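You operate a simulated robot arm through the tools that you are given. There is no shell and no other tool. Be economical: measure what you need, move in short steps, check, and stop when the job is done.

You are at the controls of a simulated two-armed robot. One attempt, no reset.

## Task
Change over to valve V26: open it, then shut V22, move the white DUTY tag across, set both their sliders.
Fine: V26 fully open; on the status board V26's slider at OPEN, V22's at SHUT.

Only the result counts: the job must be done as asked and must still hold three seconds after the hand-in. Knocking over, shifting, dropping, spilling or breaking anything else fails it.

## Robot
Two 7-joint arms with two-finger parallel grippers on one trunk, on a base that drives. Base frame: it is fixed to the floor where the robot stands at the start and does not move with it; the origin is under the middle of the robot, x ahead of it, y to its left, z up. Units: m, rad, N and s.
The left shoulder is at the start at [0.05, 0.168, 1.207], the right one opposite. With the tool pointing down near the work surface each hand reaches from about 0.1 to 0.64 m from the robot's upright axis, wherever it stands, measured 20 degrees to its own side. Places, roughly: blue tag [-1, -3.5, 1.25]; branch handwheel [0.8, 0, 1.7]; branch slider [0.1, -4.1, 1.1]; green tag [-0.75, -3.75, 1.25]; inlet handwheel [0.5, 0.2, 1.1]; inlet slider [-0.1, -4, 1.2]; outlet handwheel [1.7, -0.6, 1.3]; outlet hook [1.8, -0.7, 1.3]; outlet slider [0, -4.1, 1.1]; red tag [-0.75, -3.75, 1.25]; supply handwheel [1.3, 1.5, 1.8]; supply slider [0.1, -4.1, 1.2]; yellow tag [-1, -3.5, 1.25]. Payload 1.57 kg a hand.
Tool frame (each hand has its own): the origin (TCP) lies between the finger pads and is the grasp point; the fingertips stand 0.03 m ahead of it; z points along the fingers, y is the line along which they close. Largest opening 0.08 m; finger width 0.017, thickness 0.012; the body of the gripper, 0.04 by 0.082 m, starts 0.08 m behind the TCP.
Orientation is told as [roll, pitch, yaw] about the base's x, y, z axes, in that order, counted from this pose: with the fingers straight down and closing along the base's y, the tool's x points along the base's -x, its y along +y and its z along -z.

## Interface
- The arms move only by the tool drive_tool. It takes "left_increments", "right_increments" or both (then of equal length, played together; a hand with none holds still); each is a list of rows, each an object (a shift or turn left out is 0, a gripper value left out holds the last) with "travel": the shift along the tool's x, y, z in units of 100 mm (1.0 is 100 mm), a list of three; "delta_rot": the turn, a rotation vector about the tool's x, y, z in units of 90 degrees (1.0 is 90 degrees), a list of three. In form: [{"travel": [dx, dy, dz], "delta_rot": [rx, ry, rz]}, ...]. A call has 1 to 12 rows; each row is the pose to reach, as a shift and turn from the pose commanded when the call began, along the tool's axes at that moment. "left_claw" and "right_claw" are, for a hand that has rows, the finger opening in m, from 0 to 0.08, set as the call begins (left out, the last holds). A call with a number of a shift or a turn outside -1 to 1 is refused whole. A row lasts 0.2 s, in which the tool goes at most 0.05 m and 0.15 rad; a call with a longer step from one row to the next is refused whole, and so is a gripper value outside its range. A pose out of reach is approached as far as the arm can. The call stops where the force on the tool passes 90 N (or 10 N more than at its start, if that is more) or the arm is blocked; 0.2 s more then pass. Each finger travels about 0.045 m/s and halts on what it meets, pressing with about 42 N; the grip force reading is that of the motor and also rises with nothing between the fingers. The clock runs only during rows and for 0.2 s after the last one: add rows that repeat a pose to give the fingers time. It gives the time, the measured TCP pose, the force on the tool (base axes), the opening and the grip force at its end, in the units of the frame above (readings bear some noise), with the torque about the TCP (base axes, N m) and any sound that the robot's microphone picked up, and new pictures: "pictures" is both (left out), scene, wrist or none (wrist: the cameras of the hands that moved).
- Cameras (640 x 400 px; columns grow to the right, rows downward): "scene" is now at [0.1243, 0.0231, 1.4179]; the picture's right is [0.27, -0.96, 0.00], its down [-0.56, -0.16, -0.82] and it looks along [0.79, 0.22, -0.58] (base axes); focal length 214 px, centre (320, 200). "left" rides on the left gripper at [0.072, 0.007, -0.122] in its tool frame; the picture's right is [-0.09, 1.00, 0.00], its down [-0.84, -0.08, -0.54] and it looks along [-0.54, -0.05, 0.84] (tool axes); focal length 238 px, centre (320, 200). "right" rides on the right gripper at [0.072, -0.007, -0.122] in its tool frame; the picture's right is [0.09, 1.00, 0.00], its down [-0.84, 0.08, -0.54] and it looks along [-0.54, 0.05, 0.84] (tool axes); focal length 238 px, centre (320, 200). There is no depth. A picture from a camera that has moved, and an enlarged one, comes with that camera's place and axes in the base frame and with its lens.
- move_column(by): slides the trunk up (or, below 0, down) by that many m; the arms and the scene camera ride with it, the base frame stays. It gives what a move gives, with no picture.
- steer(legs): drives the robot by 1 to 6 legs, each [ahead, left, turn to the left] in m, m and rad, along the robot's own axes; the way and the turn of a leg run together, so that a leg with both is an arc; at most 1.5 m and 3.142 rad a leg. The arms and the cameras ride along, it lands a little off, and it stops where it bumps. It gives what a move gives, and a new picture of the scene camera.
- turn_head(pan, tilt): turns the head with the scene camera to pan (to the left, within 1.396 rad either way) and tilt (down, from -0.506 to 1.204), counted from straight ahead of the robot. It gives what a move gives, and a new picture of the scene camera.
- close_up(camera, box): a new picture of the part [left, top, right, bottom] of that camera's present view, enlarged. No time passes.
- hand_in(): hands the job in; it is judged then, once.

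Go step by step. Nothing tells you exact positions but the pictures and the camera data: compare them with the known pose of the tool, close in by small moves and look again before you grip or let go. The budget is 120 turns and 260 pictures, counting those below and the enlarged ones. Unless the task says otherwise, let go and move clear before handing in, and close with one line.

The tools are called after "Emit:" as a command line: name --argument value ..., lists and objects as JSON in quotes. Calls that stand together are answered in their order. drive_tool: Moves the arms, as the interface text tells. Its arguments: {"type":"object","properties":{"left_increments":{"type":"array","items":{"type":"object","properties":{"travel":{"type":"array","items":{"type":"number"}},"delta_rot":{"type":"array","items":{"type":"number"}}}}},"left_claw":{"type":"number"},"right_increments":{"type":"array","items":{"type":"object","properties":{"travel":{"type":"array","items":{"type":"number"}},"delta_rot":{"type":"array","items":{"type":"number"}}}}},"right_claw":{"type":"number"},"pictures":{"type":"string","enum":["both","scene","wrist","none"]}},"required":[]} The other tools are called the same way: move_column (by) slides the trunk up or down; steer (legs) drives the base; turn_head (pan, tilt) turns the head that bears the scene camera; close_up (camera, box) takes an enlarged picture of a part of a camera's view; hand_in () hands the job in.

At the start:

```text
clock: 0.0
left_position: [0.3185, 0.2613, 1.2981]
left_tcp_rot: [0.001, 0.0, 0.0]
left_force: [-0.4, -0.3, 0.1]
left_wrist_torque: [0.0, 0.0, -0.03]
left_finger_gap: 0.0802
left_gripper_force: 0.0
right_position: [0.4367, -0.0513, 1.2323]
right_tcp_rot: [-0.001, 0.0, 0.001]
right_force: [-0.7, 0.2, 0.1]
right_wrist_torque: [-0.02, 0.01, 0.01]
right_finger_gap: 0.08
right_gripper_force: 0.0
trunk travel left (down, up): [-0.375, 0.068]
robot x, y, heading: [0.0023, -0.0018, -0.003]
head pan, tilt: [0.276, 0.614]
```

scene: 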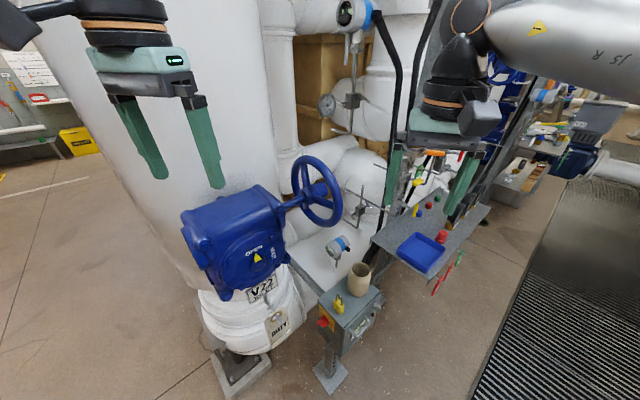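
right: 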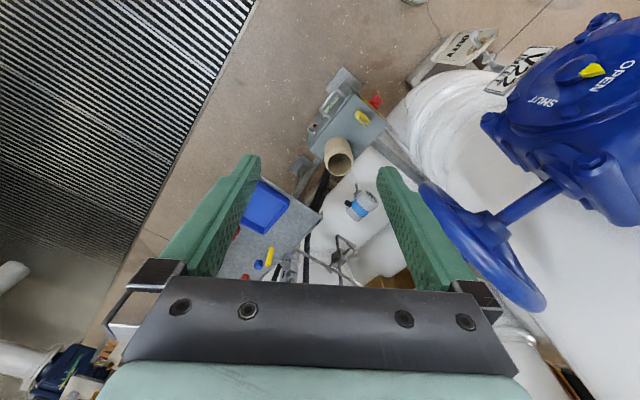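
left: 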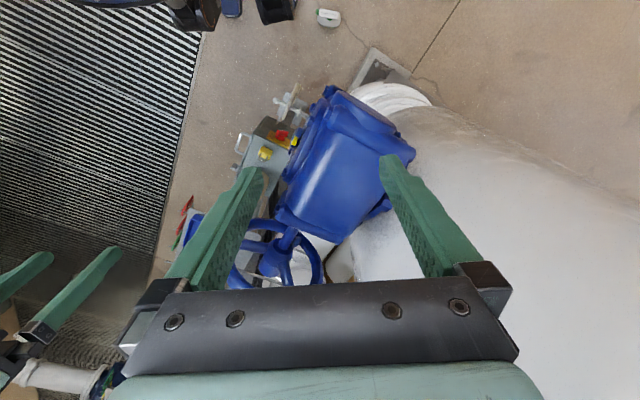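

I see the blue V22 gearbox with its handwheel and the DUTY tag close in front. I'll look around to find V26 and the status board.

Emit:
turn_head --pan -0.3 --tilt 0.1

Emit:
close_up --camera "scene" --box '[160, 100, 480, 300]'

Emit:
turn_head --pan 0.6 --tilt 0.0

```text
clock: 1.0
left_position: [0.3176, 0.2616, 1.2985]
left_tcp_rot: [0.001, 0.0, 0.0]
left_force: [0.3, -0.6, -0.2]
left_wrist_torque: [0.01, 0.0, 0.0]
left_finger_gap: 0.08
left_gripper_force: 0.1
right_position: [0.4361, -0.0507, 1.233]
right_tcp_rot: [0.0, -0.001, 0.0]
right_force: [0.2, -0.6, -0.8]
right_wrist_torque: [0.04, 0.01, 0.03]
right_finger_gap: 0.0799
right_gripper_force: 0.0
trunk travel left (down, up): [-0.375, 0.068]
robot x, y, heading: [0.0004, 0.001, -0.004]
head pan, tilt: [-0.3, 0.099]
camera scene: at [0.1277, -0.0281, 1.4653], right [-0.29, -0.96, 0.0], down [-0.1, 0.03, -0.99], along [0.95, -0.29, -0.1], focal length 214 px, centre (320, 200)
```

scene: 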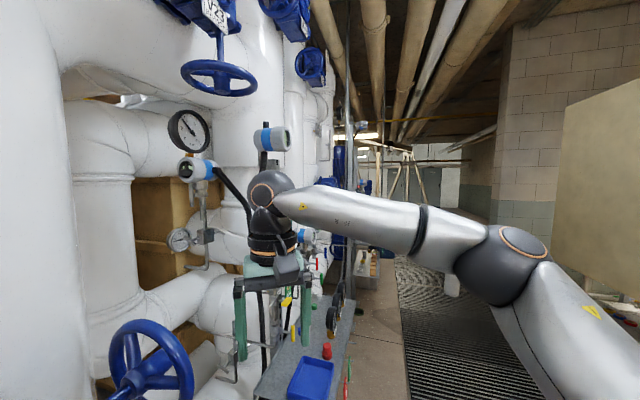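

```text
2.00 times, centred on (320, 200) of scene
camera zoom: at [0.1277, -0.0281, 1.4653], right [-0.29, -0.96, 0.0], down [-0.1, 0.03, -0.99], along [0.95, -0.29, -0.1], focal length 429 px, centre (320, 200)
```

zoom: 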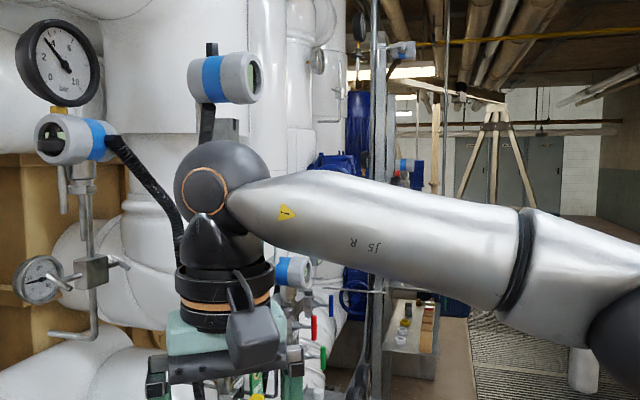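

```text
clock: 2.2
left_position: [0.3188, 0.261, 1.2988]
left_tcp_rot: [0.001, 0.0, -0.002]
left_force: [-0.3, 0.4, 0.9]
left_wrist_torque: [-0.02, 0.0, 0.03]
left_finger_gap: 0.08
left_gripper_force: 0.1
right_position: [0.4361, -0.0512, 1.2335]
right_tcp_rot: [0.001, 0.0, -0.001]
right_force: [0.2, 0.2, 0.3]
right_wrist_torque: [-0.01, 0.02, -0.04]
right_finger_gap: 0.0799
right_gripper_force: 0.2
trunk travel left (down, up): [-0.375, 0.068]
robot x, y, heading: [0.0006, 0.0022, 0.004]
head pan, tilt: [0.6, 0.0]
camera scene: at [0.114, 0.0499, 1.4744], right [0.56, -0.83, 0.0], down [0.0, 0.0, -1.0], along [0.83, 0.56, 0.0], focal length 214 px, centre (320, 200)
```

scene: 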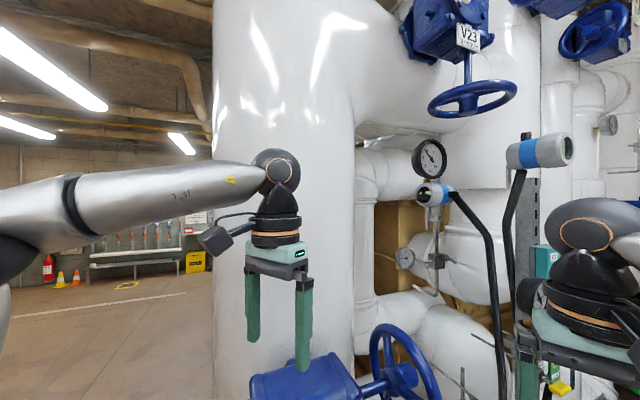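

V23 is the branch valve overhead, so V26 is probably the outlet (it has a hook listed). I'll look closely at the V22 indicator and tag for reference.

Emit:
close_up --camera "right" --box '[300, 0, 640, 212]'

Emit:
turn_head --pan 0.3 --tilt 0.9

Emit:
close_up --camera "scene" --box '[160, 100, 480, 300]'

```text
1.88 times, centred on (470, 106) of right
camera zoom: at [0.3624, -0.0588, 1.3546], right [-0.09, 1.0, 0.0], down [0.84, 0.08, 0.54], along [0.54, 0.05, -0.84], focal length 449 px, centre (38, 377)
```

zoom: 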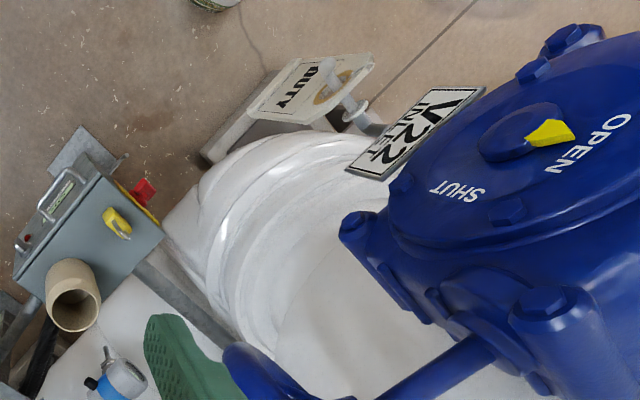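

```text
clock: 3.4
left_position: [0.3181, 0.2608, 1.298]
left_tcp_rot: [0.002, -0.003, 0.001]
left_force: [-0.8, -0.5, 0.1]
left_wrist_torque: [0.0, -0.01, -0.01]
left_finger_gap: 0.0798
left_gripper_force: 0.1
right_position: [0.4348, -0.0514, 1.2324]
right_tcp_rot: [0.0, 0.0, -0.001]
right_force: [-0.3, 0.0, -0.5]
right_wrist_torque: [0.0, 0.01, 0.02]
right_finger_gap: 0.0801
right_gripper_force: 0.1
trunk travel left (down, up): [-0.375, 0.068]
robot x, y, heading: [-0.0007, 0.0003, 0.004]
head pan, tilt: [0.3, 0.901]
camera scene: at [0.1118, 0.0214, 1.3945], right [0.3, -0.96, 0.0], down [-0.75, -0.23, -0.62], along [0.59, 0.18, -0.78], focal length 214 px, centre (320, 200)
```

scene: 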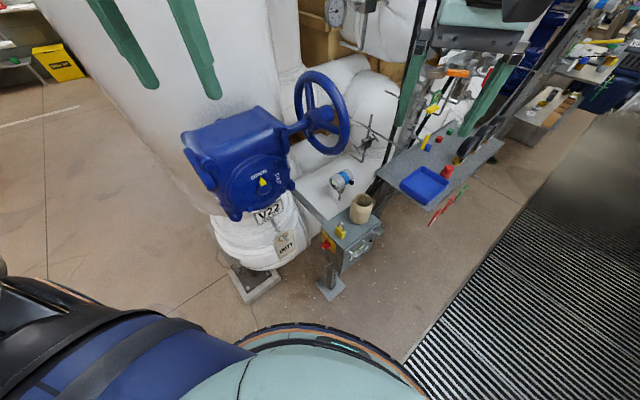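

```text
2.00 times, centred on (320, 200) of scene
camera zoom: at [0.1118, 0.0214, 1.3945], right [0.3, -0.96, 0.0], down [-0.75, -0.23, -0.62], along [0.59, 0.18, -0.78], focal length 429 px, centre (320, 200)
```

zoom: 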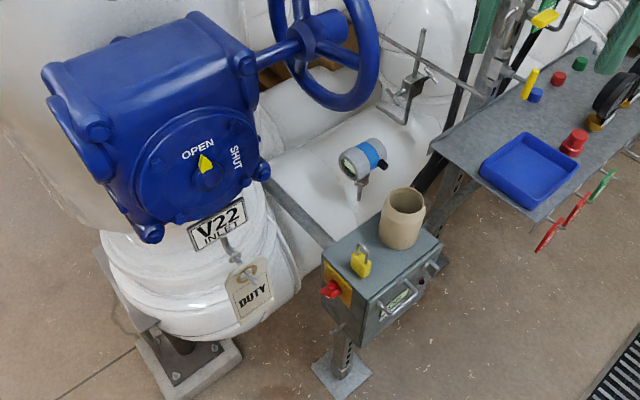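

V22 is the inlet, indicator at OPEN. Next I look right to check the route to the outlet valve and to the board.

Emit:
turn_head --pan -0.7 --tilt 0.5

Emit:
turn_head --pan -1.396 --tilt 0.2

```text
clock: 4.7
left_position: [0.3178, 0.2608, 1.2989]
left_tcp_rot: [0.003, 0.001, -0.002]
left_force: [-0.6, 0.5, 0.0]
left_wrist_torque: [-0.01, -0.01, 0.0]
left_finger_gap: 0.0801
left_gripper_force: 0.1
right_position: [0.4355, -0.0495, 1.2324]
right_tcp_rot: [0.001, -0.001, 0.001]
right_force: [0.3, -0.8, -0.3]
right_wrist_torque: [0.01, 0.0, 0.01]
right_finger_gap: 0.08
right_gripper_force: 0.1
trunk travel left (down, up): [-0.375, 0.068]
robot x, y, heading: [0.0, -0.0009, 0.002]
head pan, tilt: [-0.7, 0.499]
camera scene: at [0.1093, -0.0595, 1.4283], right [-0.64, -0.77, 0.0], down [-0.37, 0.31, -0.88], along [0.67, -0.56, -0.48], focal length 214 px, centre (320, 200)
```

scene: 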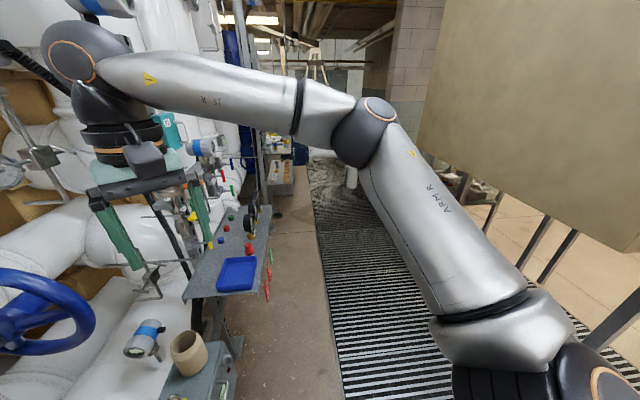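

```text
clock: 5.7
left_position: [0.3174, 0.2609, 1.2993]
left_tcp_rot: [0.0, -0.001, -0.001]
left_force: [0.4, 0.1, -0.3]
left_wrist_torque: [-0.01, 0.0, 0.01]
left_finger_gap: 0.0798
left_gripper_force: 0.1
right_position: [0.4355, -0.0509, 1.2324]
right_tcp_rot: [0.001, 0.001, 0.0]
right_force: [0.8, 0.1, 0.4]
right_wrist_torque: [-0.02, 0.02, -0.01]
right_finger_gap: 0.0798
right_gripper_force: 0.0
trunk travel left (down, up): [-0.375, 0.068]
robot x, y, heading: [0.0015, -0.0025, -0.007]
head pan, tilt: [-1.396, 0.201]
camera scene: at [0.0559, -0.0927, 1.4559], right [-0.98, -0.17, 0.0], down [-0.03, 0.2, -0.98], along [0.17, -0.96, -0.2], focal length 214 px, centre (320, 200)
```

scene: 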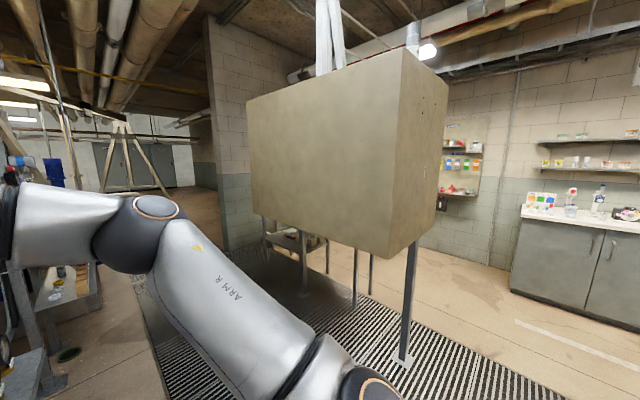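

A tank on legs stands between here and the board; the aisle ahead-right leads to the outlet. I'll drive right first and look ahead.

Emit:
steer --legs '[[-0.1, -0.7, 0]]'

Emit:
turn_head --pan 0.1 --tilt 0.2

Emit:
close_up --camera "scene" --box '[200, 100, 440, 250]'

```text
clock: 12.1
left_position: [0.2183, -0.4209, 1.2977]
left_tcp_rot: [0.001, 0.0, 0.006]
left_force: [0.4, 0.8, 0.1]
left_wrist_torque: [0.0, -0.03, -0.03]
left_finger_gap: 0.08
left_gripper_force: 0.1
right_position: [0.339, -0.7329, 1.2321]
right_tcp_rot: [0.0, 0.0, 0.003]
right_force: [0.5, 0.1, -0.1]
right_wrist_torque: [0.01, 0.04, 0.05]
right_finger_gap: 0.0801
right_gripper_force: 0.0
trunk travel left (down, up): [-0.375, 0.068]
robot x, y, heading: [-0.1006, -0.6849, 0.005]
head pan, tilt: [-1.396, 0.201]
camera scene: at [-0.0414, -0.7757, 1.456], right [-0.98, -0.18, 0.0], down [-0.04, 0.2, -0.98], along [0.17, -0.96, -0.2], focal length 214 px, centre (320, 200)
```

scene: 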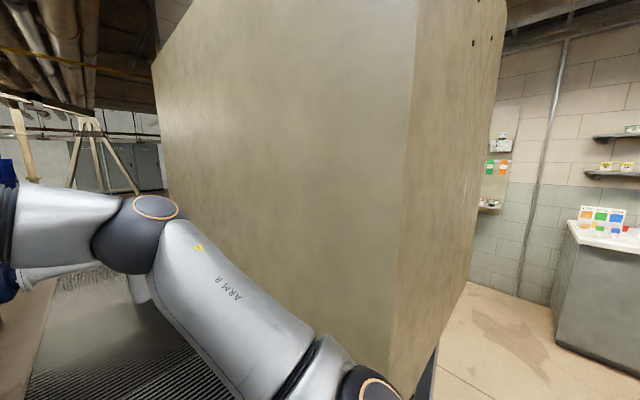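

```text
clock: 13.7
left_position: [0.2176, -0.4214, 1.2986]
left_tcp_rot: [-0.001, 0.0, 0.004]
left_force: [-0.1, -0.1, -0.5]
left_wrist_torque: [-0.04, -0.01, 0.0]
left_finger_gap: 0.0801
left_gripper_force: 0.1
right_position: [0.3393, -0.7334, 1.2323]
right_tcp_rot: [0.0, -0.001, 0.002]
right_force: [0.1, -0.2, 0.6]
right_wrist_torque: [0.05, -0.03, 0.03]
right_finger_gap: 0.08
right_gripper_force: 0.0
trunk travel left (down, up): [-0.375, 0.068]
robot x, y, heading: [-0.0977, -0.6817, -0.001]
head pan, tilt: [0.099, 0.201]
camera scene: at [0.0348, -0.6743, 1.456], right [0.1, -0.99, 0.0], down [-0.2, -0.02, -0.98], along [0.97, 0.1, -0.2], focal length 214 px, centre (320, 200)
```

scene: 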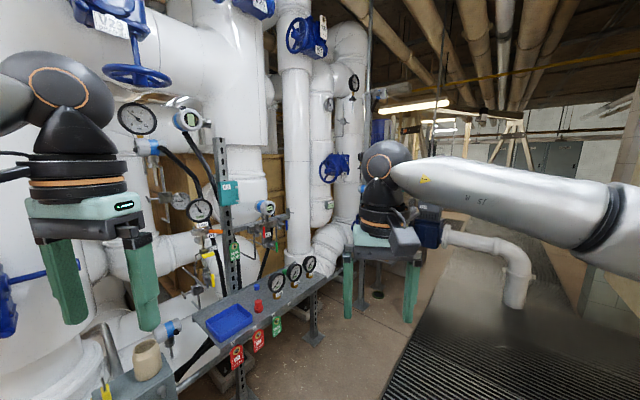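

```text
2.67 times, centred on (320, 175) of scene
camera zoom: at [0.0348, -0.6743, 1.456], right [0.1, -0.99, 0.0], down [-0.2, -0.02, -0.98], along [0.97, 0.1, -0.2], focal length 572 px, centre (320, 267)
```

zoom: 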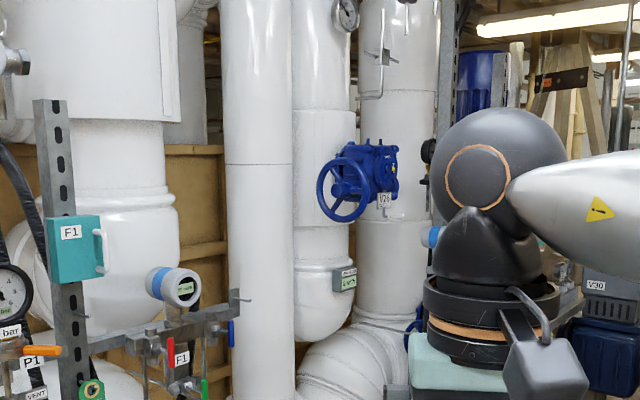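

V26 is confirmed as the outlet valve ahead (about 1.7, -0.6, 1.35). I'll drive forward along the aisle, keeping off the shelf.

Emit:
steer --legs '[[0.6, -0.22, 0], [0.35, -0.05, 0]]'

Emit:
turn_head --pan 0.4 --tilt 0.25

Emit:
close_up --camera "scene" --box '[200, 80, 440, 230]'

```text
clock: 19.2
left_position: [1.1692, -0.6809, 1.2983]
left_tcp_rot: [0.001, -0.001, 0.005]
left_force: [0.0, -0.1, -0.4]
left_wrist_torque: [0.0, 0.03, 0.01]
left_finger_gap: 0.0801
left_gripper_force: 0.0
right_position: [1.2898, -0.9931, 1.233]
right_tcp_rot: [-0.001, 0.0, 0.002]
right_force: [-0.7, 0.1, -0.4]
right_wrist_torque: [-0.03, 0.0, -0.01]
right_finger_gap: 0.0801
right_gripper_force: 0.0
trunk travel left (down, up): [-0.375, 0.068]
robot x, y, heading: [0.8546, -0.9434, 0.001]
head pan, tilt: [0.099, 0.201]
camera scene: at [0.9856, -0.9341, 1.4559], right [0.1, -0.99, 0.0], down [-0.2, -0.02, -0.98], along [0.97, 0.1, -0.2], focal length 214 px, centre (320, 200)
```

scene: 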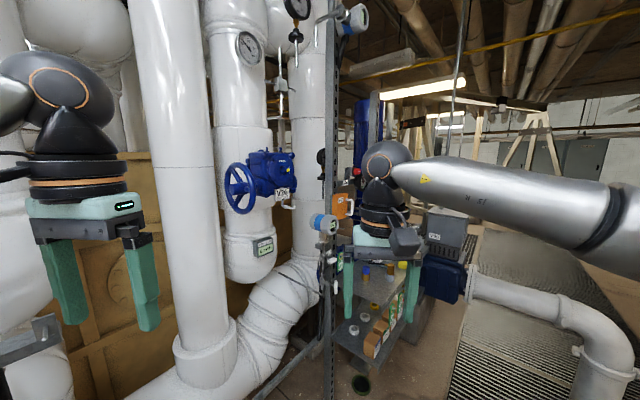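

```text
clock: 20.0
left_position: [1.1691, -0.6804, 1.2988]
left_tcp_rot: [0.0, -0.001, 0.005]
left_force: [0.9, -0.1, 0.6]
left_wrist_torque: [0.0, -0.01, 0.03]
left_finger_gap: 0.0801
left_gripper_force: 0.0
right_position: [1.2887, -0.9931, 1.2331]
right_tcp_rot: [0.0, 0.001, 0.003]
right_force: [-0.3, -0.7, 0.0]
right_wrist_torque: [-0.01, 0.01, -0.03]
right_finger_gap: 0.0799
right_gripper_force: 0.1
trunk travel left (down, up): [-0.375, 0.068]
robot x, y, heading: [0.852, -0.9406, 0.002]
head pan, tilt: [0.4, 0.25]
camera scene: at [0.9782, -0.907, 1.4514], right [0.39, -0.92, 0.0], down [-0.23, -0.1, -0.97], along [0.89, 0.38, -0.25], focal length 214 px, centre (320, 200)
```

scene: 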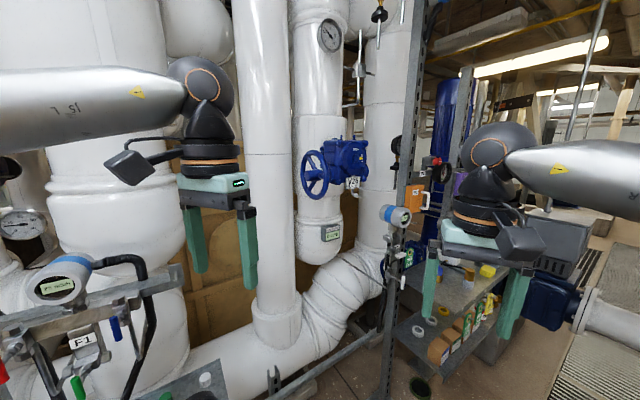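

```text
2.67 times, centred on (320, 155) of scene
camera zoom: at [0.9782, -0.907, 1.4514], right [0.39, -0.92, 0.0], down [-0.23, -0.1, -0.97], along [0.89, 0.38, -0.25], focal length 572 px, centre (320, 320)
```

zoom: 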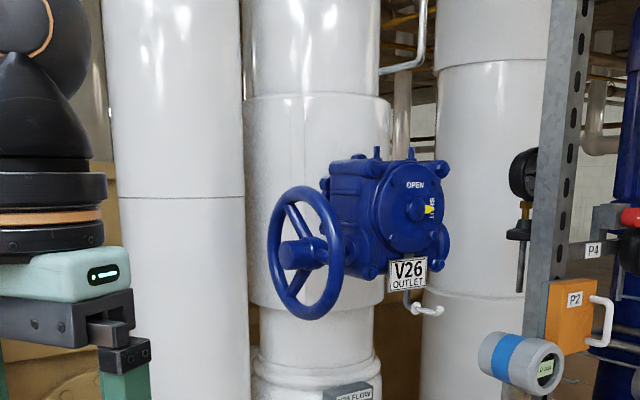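

V26 is found: wheel centre about (1.71, -0.57, 1.345), its shaft pointing roughly (-0.8, 0.6), dial at SHUT, with a J-hook under its label. I'll turn the left hand to horizontal (pointing ahead) in free space.

Emit:
drive_tool --left_increments '[{"travel": [-0.08, 0, -0.03], "delta_rot": [0, -0.0833, 0]}, {"travel": [-0.16, 0, -0.06], "delta_rot": [0, -0.1667, 0]}, {"travel": [-0.25, 0, -0.09], "delta_rot": [0, -0.25, 0]}, {"travel": [-0.33, 0, -0.12], "delta_rot": [0, -0.3333, 0]}, {"travel": [-0.41, 0, -0.15], "delta_rot": [0, -0.4167, 0]}, {"travel": [-0.5, 0, -0.18], "delta_rot": [0, -0.5, 0]}, {"travel": [-0.58, 0, -0.21], "delta_rot": [0, -0.5833, 0]}, {"travel": [-0.66, 0, -0.24], "delta_rot": [0, -0.6667, 0]}, {"travel": [-0.75, 0, -0.27], "delta_rot": [0, -0.75, 0]}, {"travel": [-0.83, 0, -0.3], "delta_rot": [0, -0.8333, 0]}, {"travel": [-0.91, 0, -0.33], "delta_rot": [0, -0.9167, 0]}, {"travel": [-1, 0, -0.36], "delta_rot": [0, -1, 0]}]' --left_claw 0.0

```text
clock: 22.6
left_position: [1.2801, -0.6794, 1.341]
left_tcp_rot: [-1.288, -1.569, 1.29]
left_force: [0.1, -0.1, 0.6]
left_wrist_torque: [0.02, 0.01, 0.01]
left_finger_gap: 0.0
left_gripper_force: 21.8
left hand out of reach, approached as far as the arm can: row 11, 12
right_position: [1.2886, -0.9931, 1.232]
right_tcp_rot: [0.0, 0.0, 0.004]
right_force: [-0.1, -0.2, -1.2]
right_wrist_torque: [0.02, 0.02, -0.01]
right_finger_gap: 0.08
right_gripper_force: 0.1
trunk travel left (down, up): [-0.375, 0.068]
robot x, y, heading: [0.8506, -0.9453, 0.003]
head pan, tilt: [0.4, 0.25]
camera scene: at [0.9788, -0.9068, 1.4513], right [0.39, -0.92, 0.0], down [-0.23, -0.1, -0.97], along [0.89, 0.38, -0.25], focal length 214 px, centre (320, 200)
camera left: at [1.1586, -0.6713, 1.2691], right [0.0, 1.0, 0.09], down [-0.54, -0.08, 0.84], along [0.84, -0.05, 0.54], focal length 238 px, centre (320, 200)
```

scene: 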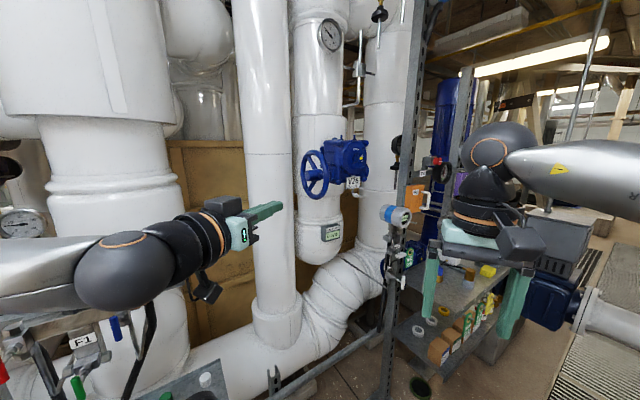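
left: 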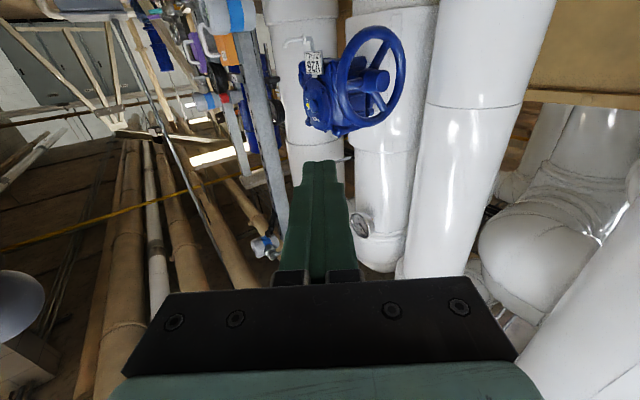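

The left hand now points ahead and its camera view gives the same wheel centre, (1.71, -0.57, 1.345). I'll drive 0.2 ahead to come into reach.

Emit:
steer --legs '[[0.2, 0.0, 0]]'

Emit:
drive_tool --left_increments '[{"travel": [0, 0.1, 0]}, {"travel": [0, 0.2, 0]}]'

```text
clock: 24.2
left_position: [1.4773, -0.6773, 1.3421]
left_tcp_rot: [0.086, -1.571, -0.078]
left_force: [-0.4, 0.3, -0.2]
left_wrist_torque: [0.0, 0.02, 0.03]
left_finger_gap: 0.0
left_gripper_force: 20.8
right_position: [1.4869, -0.9907, 1.2328]
right_tcp_rot: [-0.001, 0.001, 0.005]
right_force: [1.1, 0.0, -0.5]
right_wrist_torque: [-0.03, 0.03, -0.02]
right_finger_gap: 0.0801
right_gripper_force: 0.1
trunk travel left (down, up): [-0.375, 0.068]
robot x, y, heading: [1.0539, -0.9456, 0.011]
head pan, tilt: [0.4, 0.25]
camera scene: at [1.1761, -0.9056, 1.4513], right [0.39, -0.92, 0.0], down [-0.23, -0.1, -0.97], along [0.89, 0.38, -0.25], focal length 214 px, centre (320, 200)
```

scene: 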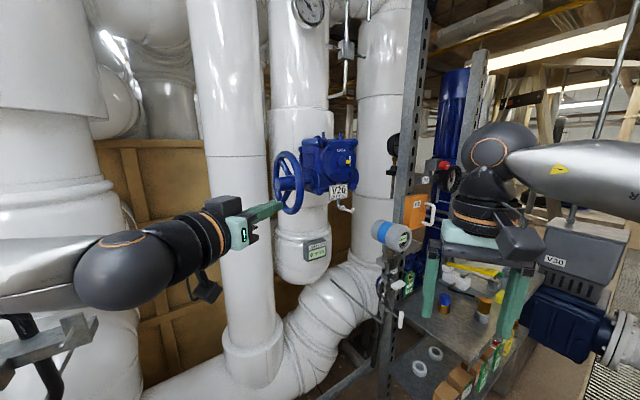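

```text
clock: 24.8
left_position: [1.4751, -0.6553, 1.3413]
left_tcp_rot: [2.328, -1.57, -2.322]
left_force: [0.7, 0.0, 1.1]
left_wrist_torque: [0.0, -0.02, 0.0]
left_finger_gap: 0.0001
left_gripper_force: 21.2
right_position: [1.4857, -0.9902, 1.2336]
right_tcp_rot: [0.001, 0.0, 0.005]
right_force: [0.8, -1.2, -0.9]
right_wrist_torque: [0.01, -0.02, -0.03]
right_finger_gap: 0.0801
right_gripper_force: 0.1
trunk travel left (down, up): [-0.375, 0.068]
robot x, y, heading: [1.0515, -0.9425, 0.007]
head pan, tilt: [0.4, 0.25]
camera scene: at [1.1752, -0.9054, 1.4514], right [0.39, -0.92, 0.0], down [-0.23, -0.1, -0.97], along [0.89, 0.38, -0.25], focal length 214 px, centre (320, 200)
camera left: at [1.3534, -0.6486, 1.2695], right [-0.01, 1.0, 0.09], down [-0.54, -0.08, 0.84], along [0.84, -0.04, 0.54], focal length 238 px, centre (320, 200)
```

scene: 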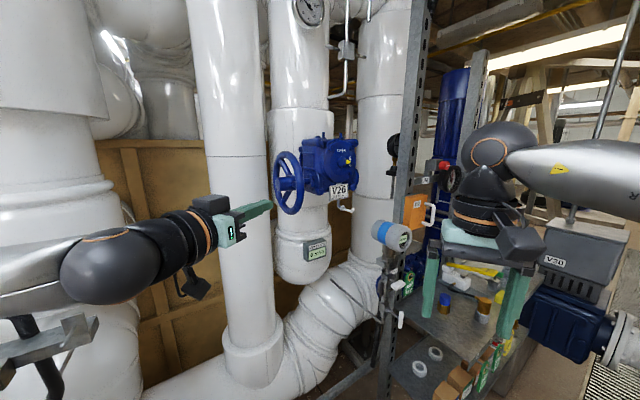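
left: 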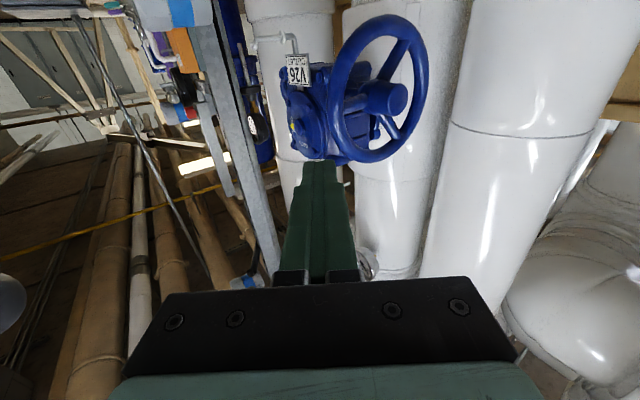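

I zoom in on the wheel from the left hand camera to see spokes and rim before approaching.

Emit:
close_up --camera "left" --box '[240, 0, 480, 150]'

Emit:
close_up --camera "scene" --box '[200, 110, 440, 260]'

```text
2.67 times, centred on (360, 75) of left
camera zoom: at [1.3534, -0.6486, 1.2695], right [-0.01, 1.0, 0.09], down [-0.54, -0.08, 0.84], along [0.84, -0.04, 0.54], focal length 636 px, centre (213, 533)
```

zoom: 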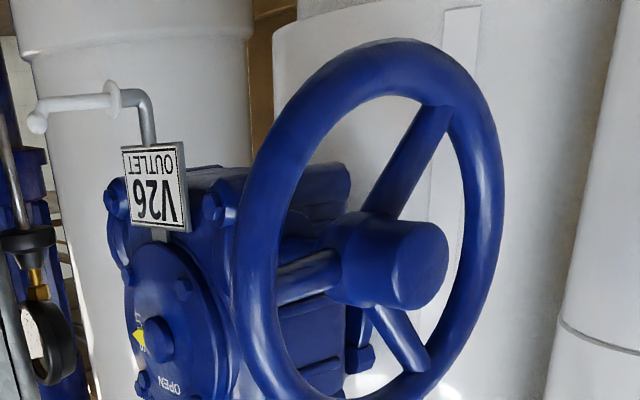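

```text
2.67 times, centred on (320, 185) of scene
camera zoom: at [1.1752, -0.9054, 1.4514], right [0.39, -0.92, 0.0], down [-0.23, -0.1, -0.97], along [0.89, 0.38, -0.25], focal length 572 px, centre (320, 240)
```

zoom: 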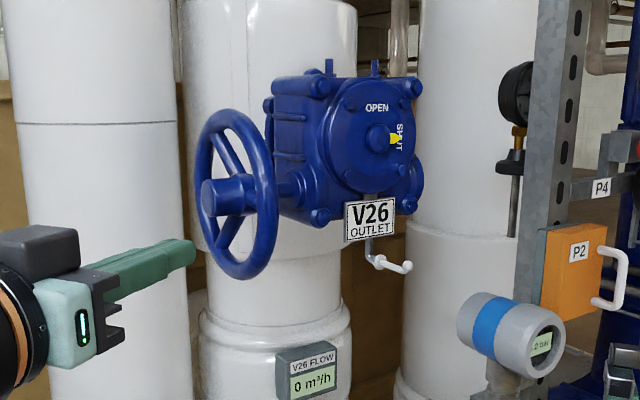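

The wheel has three spokes (3, 7 and 11 o'clock) and a flow display below reading 0. I'll use the closed fingers as a peg between spokes and sweep it round; first to a pre-insert pose at the lower right of the wheel.

Emit:
drive_tool --left_increments '[{"travel": [0.14, 0.25, 0.25], "delta_rot": [0.05, 0, 0]}, {"travel": [0.27, 0.5, 0.5], "delta_rot": [0.1, 0, 0]}, {"travel": [0.41, 0.75, 0.75], "delta_rot": [0.15, 0, 0]}, {"travel": [0.54, 0.99, 1.0], "delta_rot": [0.19, 0, 0]}]'

Emit:
close_up --camera "scene" --box '[200, 110, 440, 260]'

```text
clock: 25.8
left_position: [1.5758, -0.5589, 1.2871]
left_tcp_rot: [2.19, -1.568, -2.483]
left_force: [0.1, -0.7, -0.4]
left_wrist_torque: [0.01, -0.04, -0.02]
left_finger_gap: 0.0
left_gripper_force: 21.4
right_position: [1.4854, -0.9907, 1.2331]
right_tcp_rot: [0.001, -0.001, 0.005]
right_force: [-1.1, 0.3, 0.7]
right_wrist_torque: [0.02, 0.03, 0.0]
right_finger_gap: 0.0799
right_gripper_force: 0.1
trunk travel left (down, up): [-0.375, 0.068]
robot x, y, heading: [1.0521, -0.9403, 0.01]
head pan, tilt: [0.4, 0.25]
camera scene: at [1.1754, -0.906, 1.4514], right [0.39, -0.92, 0.0], down [-0.23, -0.1, -0.97], along [0.89, 0.38, -0.25], focal length 214 px, centre (320, 200)
camera left: at [1.4604, -0.5155, 1.2142], right [0.29, 0.95, 0.09], down [-0.54, 0.08, 0.84], along [0.79, -0.29, 0.54], focal length 238 px, centre (320, 200)
```

scene: 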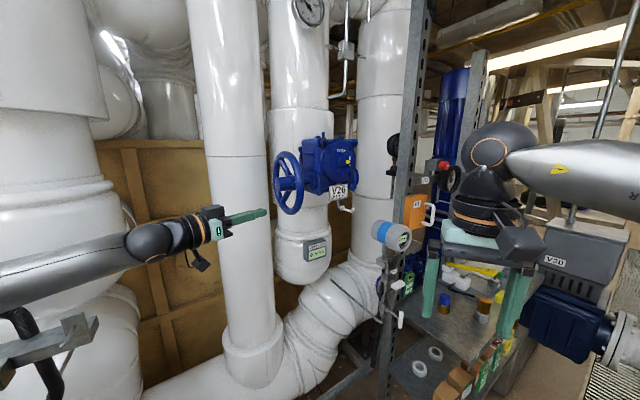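
left: 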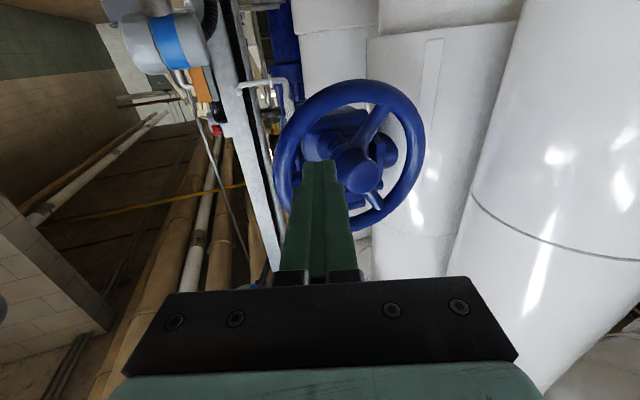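

```text
2.67 times, centred on (320, 185) of scene
camera zoom: at [1.1754, -0.906, 1.4514], right [0.39, -0.92, 0.0], down [-0.23, -0.1, -0.97], along [0.89, 0.38, -0.25], focal length 572 px, centre (320, 240)
```

zoom: 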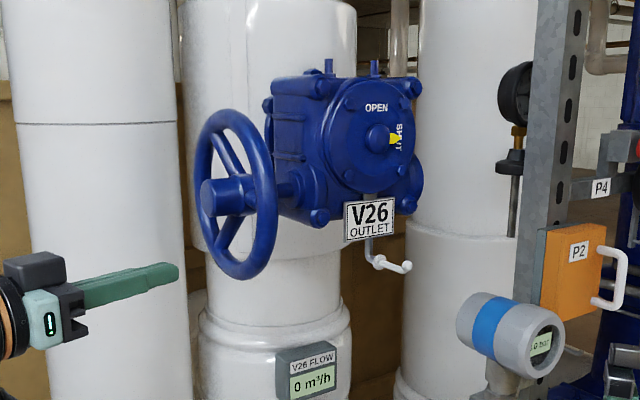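

Two wrist views put the wheel centre at (1.713, -0.567, 1.326), with outer radius about 0.09. I'll advance the peg toward the lower-right gap.

Emit:
drive_tool --left_increments '[{"travel": [0, 0.12, 0.3]}, {"travel": [0, 0.12, 0.6]}, {"travel": [0, 0.12, 0.85]}]' --pictures "wrist"

Emit:
close_up --camera "scene" --box '[220, 130, 380, 230]'

```text
clock: 26.6
left_position: [1.6613, -0.5689, 1.2856]
left_tcp_rot: [-2.768, -1.571, 2.477]
left_force: [0.2, 0.8, -0.7]
left_wrist_torque: [-0.03, -0.02, 0.02]
left_finger_gap: 0.0001
left_gripper_force: 21.4
right_position: [1.4857, -0.9908, 1.2318]
right_tcp_rot: [-0.002, -0.001, 0.006]
right_force: [-0.9, 0.2, -0.4]
right_wrist_torque: [-0.03, 0.01, 0.03]
right_finger_gap: 0.08
right_gripper_force: 0.0
trunk travel left (down, up): [-0.375, 0.068]
robot x, y, heading: [1.0489, -0.9414, 0.008]
head pan, tilt: [0.4, 0.25]
camera left: at [1.547, -0.5271, 1.2151], right [0.29, 0.95, 0.09], down [-0.54, 0.08, 0.84], along [0.79, -0.29, 0.54], focal length 238 px, centre (320, 200)
```

left: 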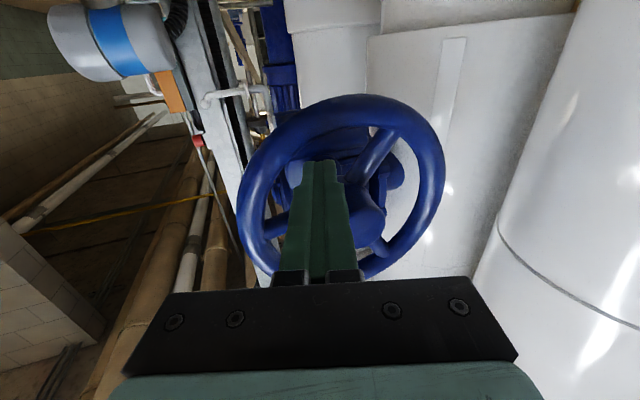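

```text
4.00 times, centred on (300, 180) of scene
camera zoom: at [1.1756, -0.9058, 1.4513], right [0.4, -0.92, 0.0], down [-0.23, -0.1, -0.97], along [0.89, 0.38, -0.25], focal length 858 px, centre (400, 280)
```

zoom: 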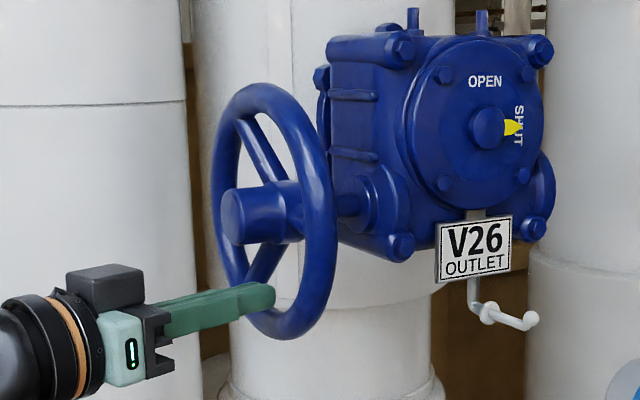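

The fingertip lines up with the gap between the 3 and 7 o'clock spokes. I advance the remaining 4.5 cm.

Emit:
drive_tool --left_increments '[{"travel": [0, 0, 0.15]}, {"travel": [0, 0, 0.3]}, {"travel": [0, 0, 0.45]}]' --pictures "wrist"

Emit:
close_up --camera "scene" --box '[220, 130, 380, 230]'

```text
clock: 27.4
left_position: [1.7061, -0.5851, 1.2867]
left_tcp_rot: [2.468, -1.571, -2.762]
left_force: [0.2, 0.1, -0.6]
left_wrist_torque: [-0.01, -0.01, -0.01]
left_finger_gap: 0.0
left_gripper_force: 21.4
right_position: [1.4863, -0.9907, 1.2332]
right_tcp_rot: [-0.002, 0.0, 0.005]
right_force: [0.2, 1.3, -0.4]
right_wrist_torque: [0.0, -0.01, 0.0]
right_finger_gap: 0.08
right_gripper_force: 0.1
trunk travel left (down, up): [-0.375, 0.068]
robot x, y, heading: [1.0491, -0.943, 0.011]
head pan, tilt: [0.4, 0.25]
camera left: at [1.5907, -0.5414, 1.2151], right [0.29, 0.95, 0.09], down [-0.54, 0.08, 0.84], along [0.79, -0.29, 0.54], focal length 238 px, centre (320, 200)
```

left: 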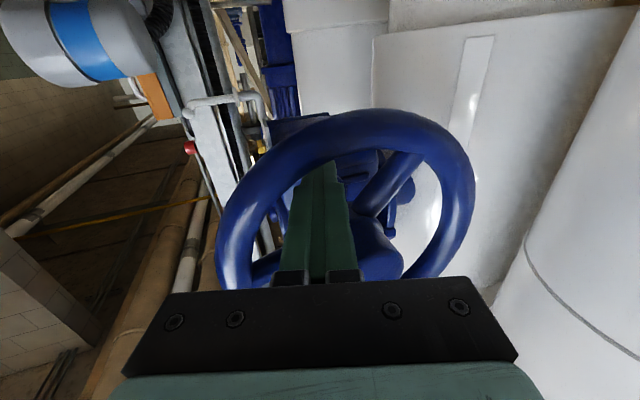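

```text
4.00 times, centred on (300, 180) of scene
camera zoom: at [1.1757, -0.9059, 1.4514], right [0.4, -0.92, 0.0], down [-0.23, -0.1, -0.97], along [0.89, 0.38, -0.25], focal length 858 px, centre (400, 280)
```

zoom: 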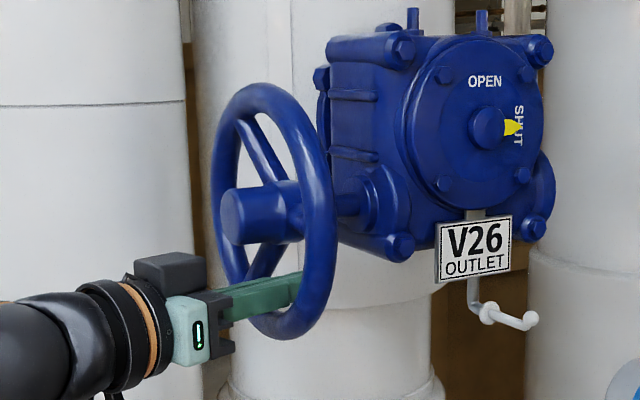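

The peg is in the gap with no contact force. I sweep counter-clockwise (as seen facing the wheel) and watch force, dial and flow.

Emit:
drive_tool --left_increments '[{"travel": [-0.072, -0.124, -0.044]}, {"travel": [-0.2, -0.209, -0.075]}, {"travel": [-0.351, -0.247, -0.088]}, {"travel": [-0.506, -0.235, -0.084]}, {"travel": [-0.648, -0.172, -0.061]}, {"travel": [-0.759, -0.068, -0.024]}]' --pictures "wrist"

Emit:
close_up --camera "scene" --box '[220, 130, 380, 230]'

```text
clock: 28.8
left_position: [1.7004, -0.5911, 1.3676]
left_tcp_rot: [2.539, -1.566, -2.832]
left_force: [-0.4, -6.5, -0.9]
left_wrist_torque: [0.08, 0.0, -0.15]
left_finger_gap: 0.0
left_gripper_force: 21.2
right_position: [1.4859, -0.9922, 1.232]
right_tcp_rot: [0.001, -0.002, 0.005]
right_force: [-0.2, -0.2, -1.4]
right_wrist_torque: [0.0, 0.01, 0.02]
right_finger_gap: 0.0801
right_gripper_force: 0.0
trunk travel left (down, up): [-0.375, 0.068]
robot x, y, heading: [1.0508, -0.9412, 0.006]
head pan, tilt: [0.4, 0.25]
camera left: at [1.586, -0.5479, 1.2952], right [0.29, 0.95, 0.09], down [-0.55, 0.08, 0.83], along [0.79, -0.29, 0.54], focal length 238 px, centre (320, 200)
```

left: 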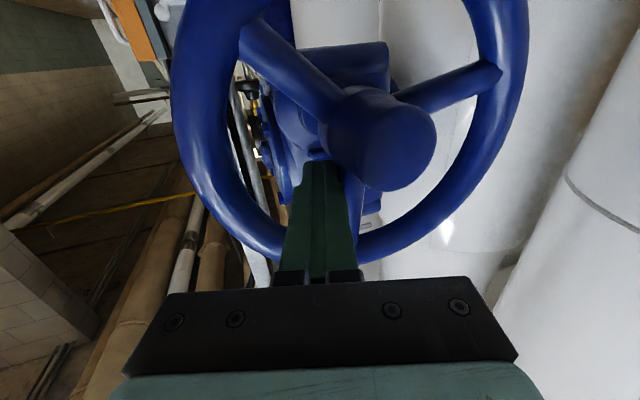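

```text
4.00 times, centred on (300, 180) of scene
camera zoom: at [1.1753, -0.907, 1.4515], right [0.39, -0.92, 0.0], down [-0.23, -0.1, -0.97], along [0.89, 0.38, -0.25], focal length 858 px, centre (400, 280)
```

zoom: 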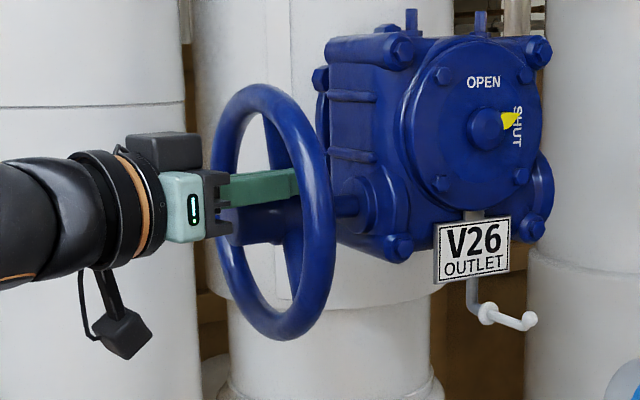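

Counter-clockwise opens it: the pointer moved off SHUT for about a quarter wheel turn with little force. I continue round to the 9 o'clock side and check pipe clearance.

Emit:
drive_tool --left_increments '[{"travel": [-0.03, 0.194, 0.069]}, {"travel": [-0.014, 0.377, 0.134]}, {"travel": [0.082, 0.537, 0.192]}, {"travel": [0.24, 0.643, 0.229]}, {"travel": [0.432, 0.677, 0.242]}]' --pictures "wrist"

Emit:
close_up --camera "scene" --box '[220, 130, 380, 230]'

```text
clock: 30.0
left_position: [1.7377, -0.5348, 1.37]
left_tcp_rot: [-3.127, -1.479, 2.824]
left_force: [1.3, 2.1, 21.9]
left_wrist_torque: [-0.03, 0.76, -0.1]
left_finger_gap: 0.0002
left_gripper_force: 21.0
right_position: [1.487, -0.9895, 1.2312]
right_tcp_rot: [-0.002, 0.0, 0.005]
right_force: [0.1, -0.4, -0.3]
right_wrist_torque: [-0.05, 0.07, 0.04]
right_finger_gap: 0.0802
right_gripper_force: 0.2
trunk travel left (down, up): [-0.375, 0.068]
robot x, y, heading: [1.0468, -0.9421, 0.009]
head pan, tilt: [0.4, 0.25]
stopped in row 5 (left hand): the force on the tool passed its limit at 91 N (the readings are from after the stop); the commanded pose is now the measured one
camera left: at [1.6303, -0.493, 1.2872], right [0.29, 0.95, 0.09], down [-0.61, 0.11, 0.78], along [0.74, -0.28, 0.61], focal length 238 px, centre (320, 200)
```

left: 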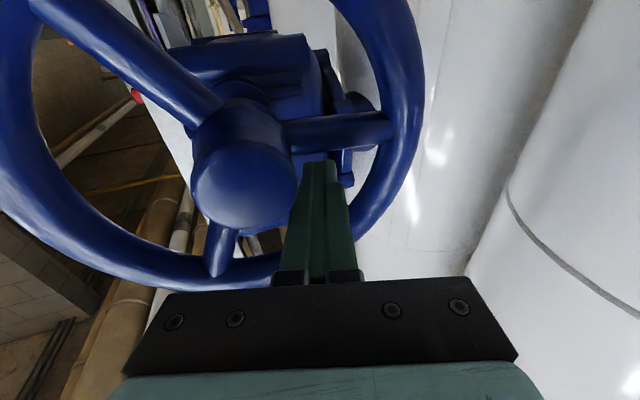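

```text
4.00 times, centred on (300, 180) of scene
camera zoom: at [1.1758, -0.9039, 1.4504], right [0.39, -0.92, 0.0], down [-0.23, -0.1, -0.97], along [0.89, 0.38, -0.25], focal length 858 px, centre (400, 280)
```

zoom: 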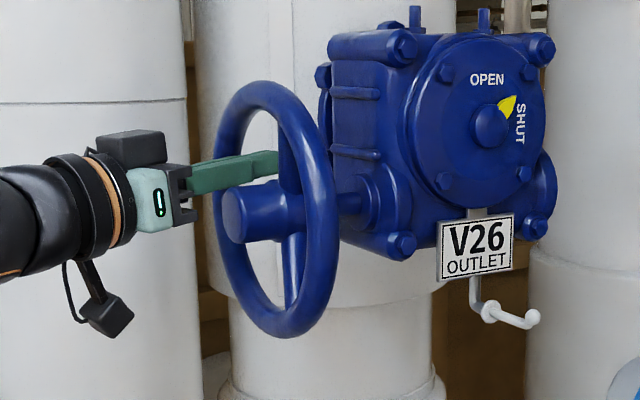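

The sweep stopped at 91 N with the pointer at roughly halfway. I look closer to see what is blocking.

Emit:
close_up --camera "left" --box '[180, 60, 460, 300]'

Emit:
close_up --camera "scene" --box '[260, 130, 360, 192]'

Emit:
close_up --camera "scene" --box '[290, 220, 350, 270]'

```text
1.67 times, centred on (320, 180) of left
camera zoom: at [1.6303, -0.493, 1.2872], right [0.29, 0.95, 0.09], down [-0.61, 0.11, 0.78], along [0.74, -0.28, 0.61], focal length 397 px, centre (320, 233)
```

zoom: 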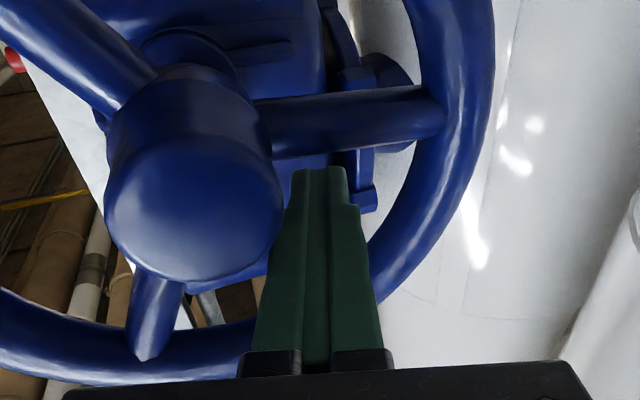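

```text
6.40 times, centred on (310, 161) of scene
camera zoom: at [1.1758, -0.9039, 1.4504], right [0.39, -0.92, 0.0], down [-0.23, -0.1, -0.97], along [0.89, 0.38, -0.25], focal length 1373 px, centre (384, 450)
```

zoom: 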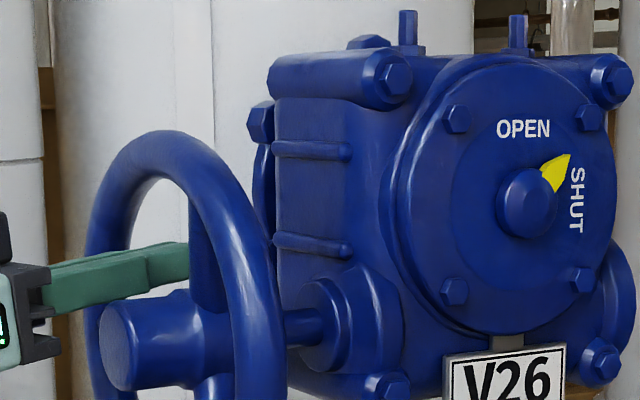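

```text
8.00 times, centred on (320, 245) of scene
camera zoom: at [1.1758, -0.9039, 1.4504], right [0.39, -0.92, 0.0], down [-0.23, -0.1, -0.97], along [0.89, 0.38, -0.25], focal length 1716 px, centre (320, -160)
```

zoom: 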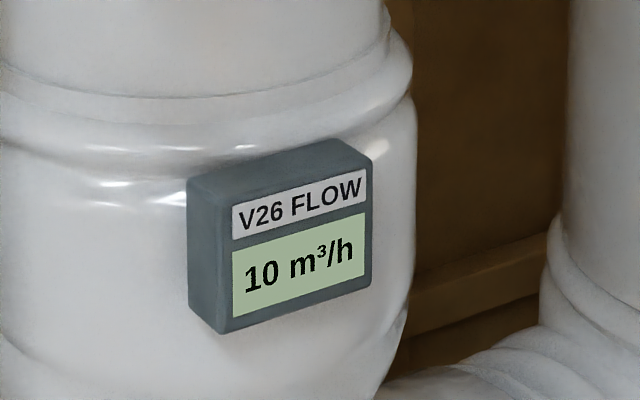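

The fingers, coming in at an angle, were pressing on the hub (upward reaction); flow shows 10, so the valve is opening. I back out, then will re-enter at the bottom and push the next spoke from there (ratcheting).

Emit:
drive_tool --left_increments '[{"travel": [-0.12, 0, 0], "delta_rot": [0, 0.0573, 0]}, {"travel": [-0.15, 0, -0.4], "delta_rot": [0, 0.0573, 0]}, {"travel": [-0.18, 0, -0.8], "delta_rot": [0, 0.0573, 0]}, {"travel": [-0.2, 0, -1.0], "delta_rot": [0, 0.0573, 0]}]' --pictures "wrist"

```text
clock: 31.0
left_position: [1.6417, -0.5063, 1.3715]
left_tcp_rot: [0.083, -1.554, -0.385]
left_force: [-0.3, 0.2, -0.2]
left_wrist_torque: [0.0, -0.03, -0.02]
left_finger_gap: 0.0
left_gripper_force: 21.1
right_position: [1.4858, -0.9905, 1.2325]
right_tcp_rot: [0.001, -0.002, 0.005]
right_force: [0.1, -0.6, -0.6]
right_wrist_torque: [-0.02, 0.01, 0.0]
right_finger_gap: 0.0798
right_gripper_force: 0.0
trunk travel left (down, up): [-0.375, 0.068]
robot x, y, heading: [1.0484, -0.9392, 0.006]
head pan, tilt: [0.4, 0.25]
camera left: at [1.5262, -0.4621, 1.3024], right [0.3, 0.95, 0.09], down [-0.53, 0.08, 0.84], along [0.79, -0.3, 0.53], focal length 238 px, centre (320, 200)
```

left: 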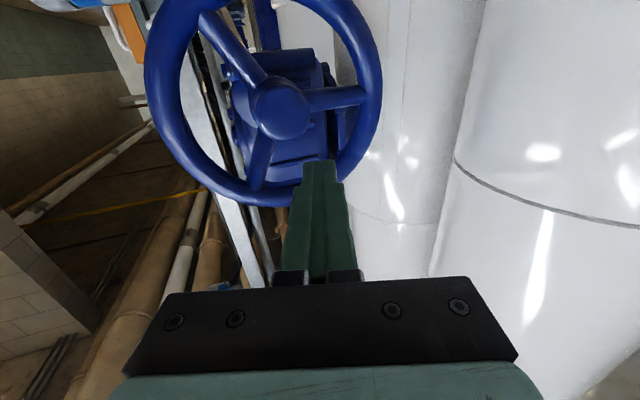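

Clear of the wheel; spokes now at about -55°, 65° and 180°. I move to the bottom (θ≈-110°) and insert again.

Emit:
drive_tool --left_increments '[{"travel": [0.2, -0.1, -0.3]}, {"travel": [0.65, -0.2, -0.3]}, {"travel": [0.88, -0.22, -0.1]}, {"travel": [0.88, -0.224, 0.3]}, {"travel": [0.88, -0.224, 0.6]}, {"travel": [0.88, -0.224, 0.91]}]' --pictures "wrist"

Emit:
close_up --camera "scene" --box '[220, 130, 380, 230]'

```text
clock: 32.4
left_position: [1.7219, -0.5575, 1.2826]
left_tcp_rot: [0.096, -1.556, -0.4]
left_force: [-0.4, 0.5, -0.3]
left_wrist_torque: [0.0, -0.02, -0.02]
left_finger_gap: 0.0
left_gripper_force: 21.7
right_position: [1.4873, -0.9909, 1.2325]
right_tcp_rot: [0.002, -0.003, 0.005]
right_force: [0.7, 0.2, 0.4]
right_wrist_torque: [0.02, 0.02, -0.03]
right_finger_gap: 0.0801
right_gripper_force: 0.1
trunk travel left (down, up): [-0.375, 0.068]
robot x, y, heading: [1.0494, -0.943, 0.005]
head pan, tilt: [0.4, 0.25]
camera left: at [1.6057, -0.5126, 1.2117], right [0.3, 0.95, 0.09], down [-0.53, 0.08, 0.84], along [0.79, -0.3, 0.53], focal length 238 px, centre (320, 200)
```

left: 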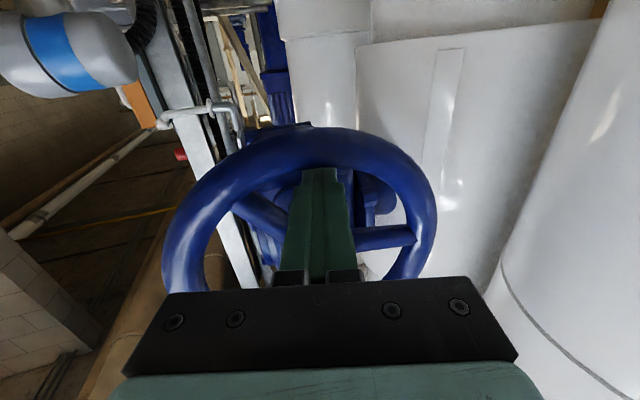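

```text
4.00 times, centred on (300, 180) of scene
camera zoom: at [1.1765, -0.9062, 1.4513], right [0.39, -0.92, 0.0], down [-0.23, -0.1, -0.97], along [0.89, 0.38, -0.25], focal length 858 px, centre (400, 280)
```

zoom: 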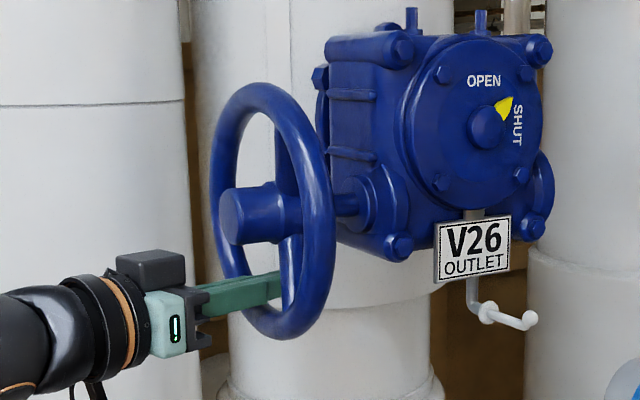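

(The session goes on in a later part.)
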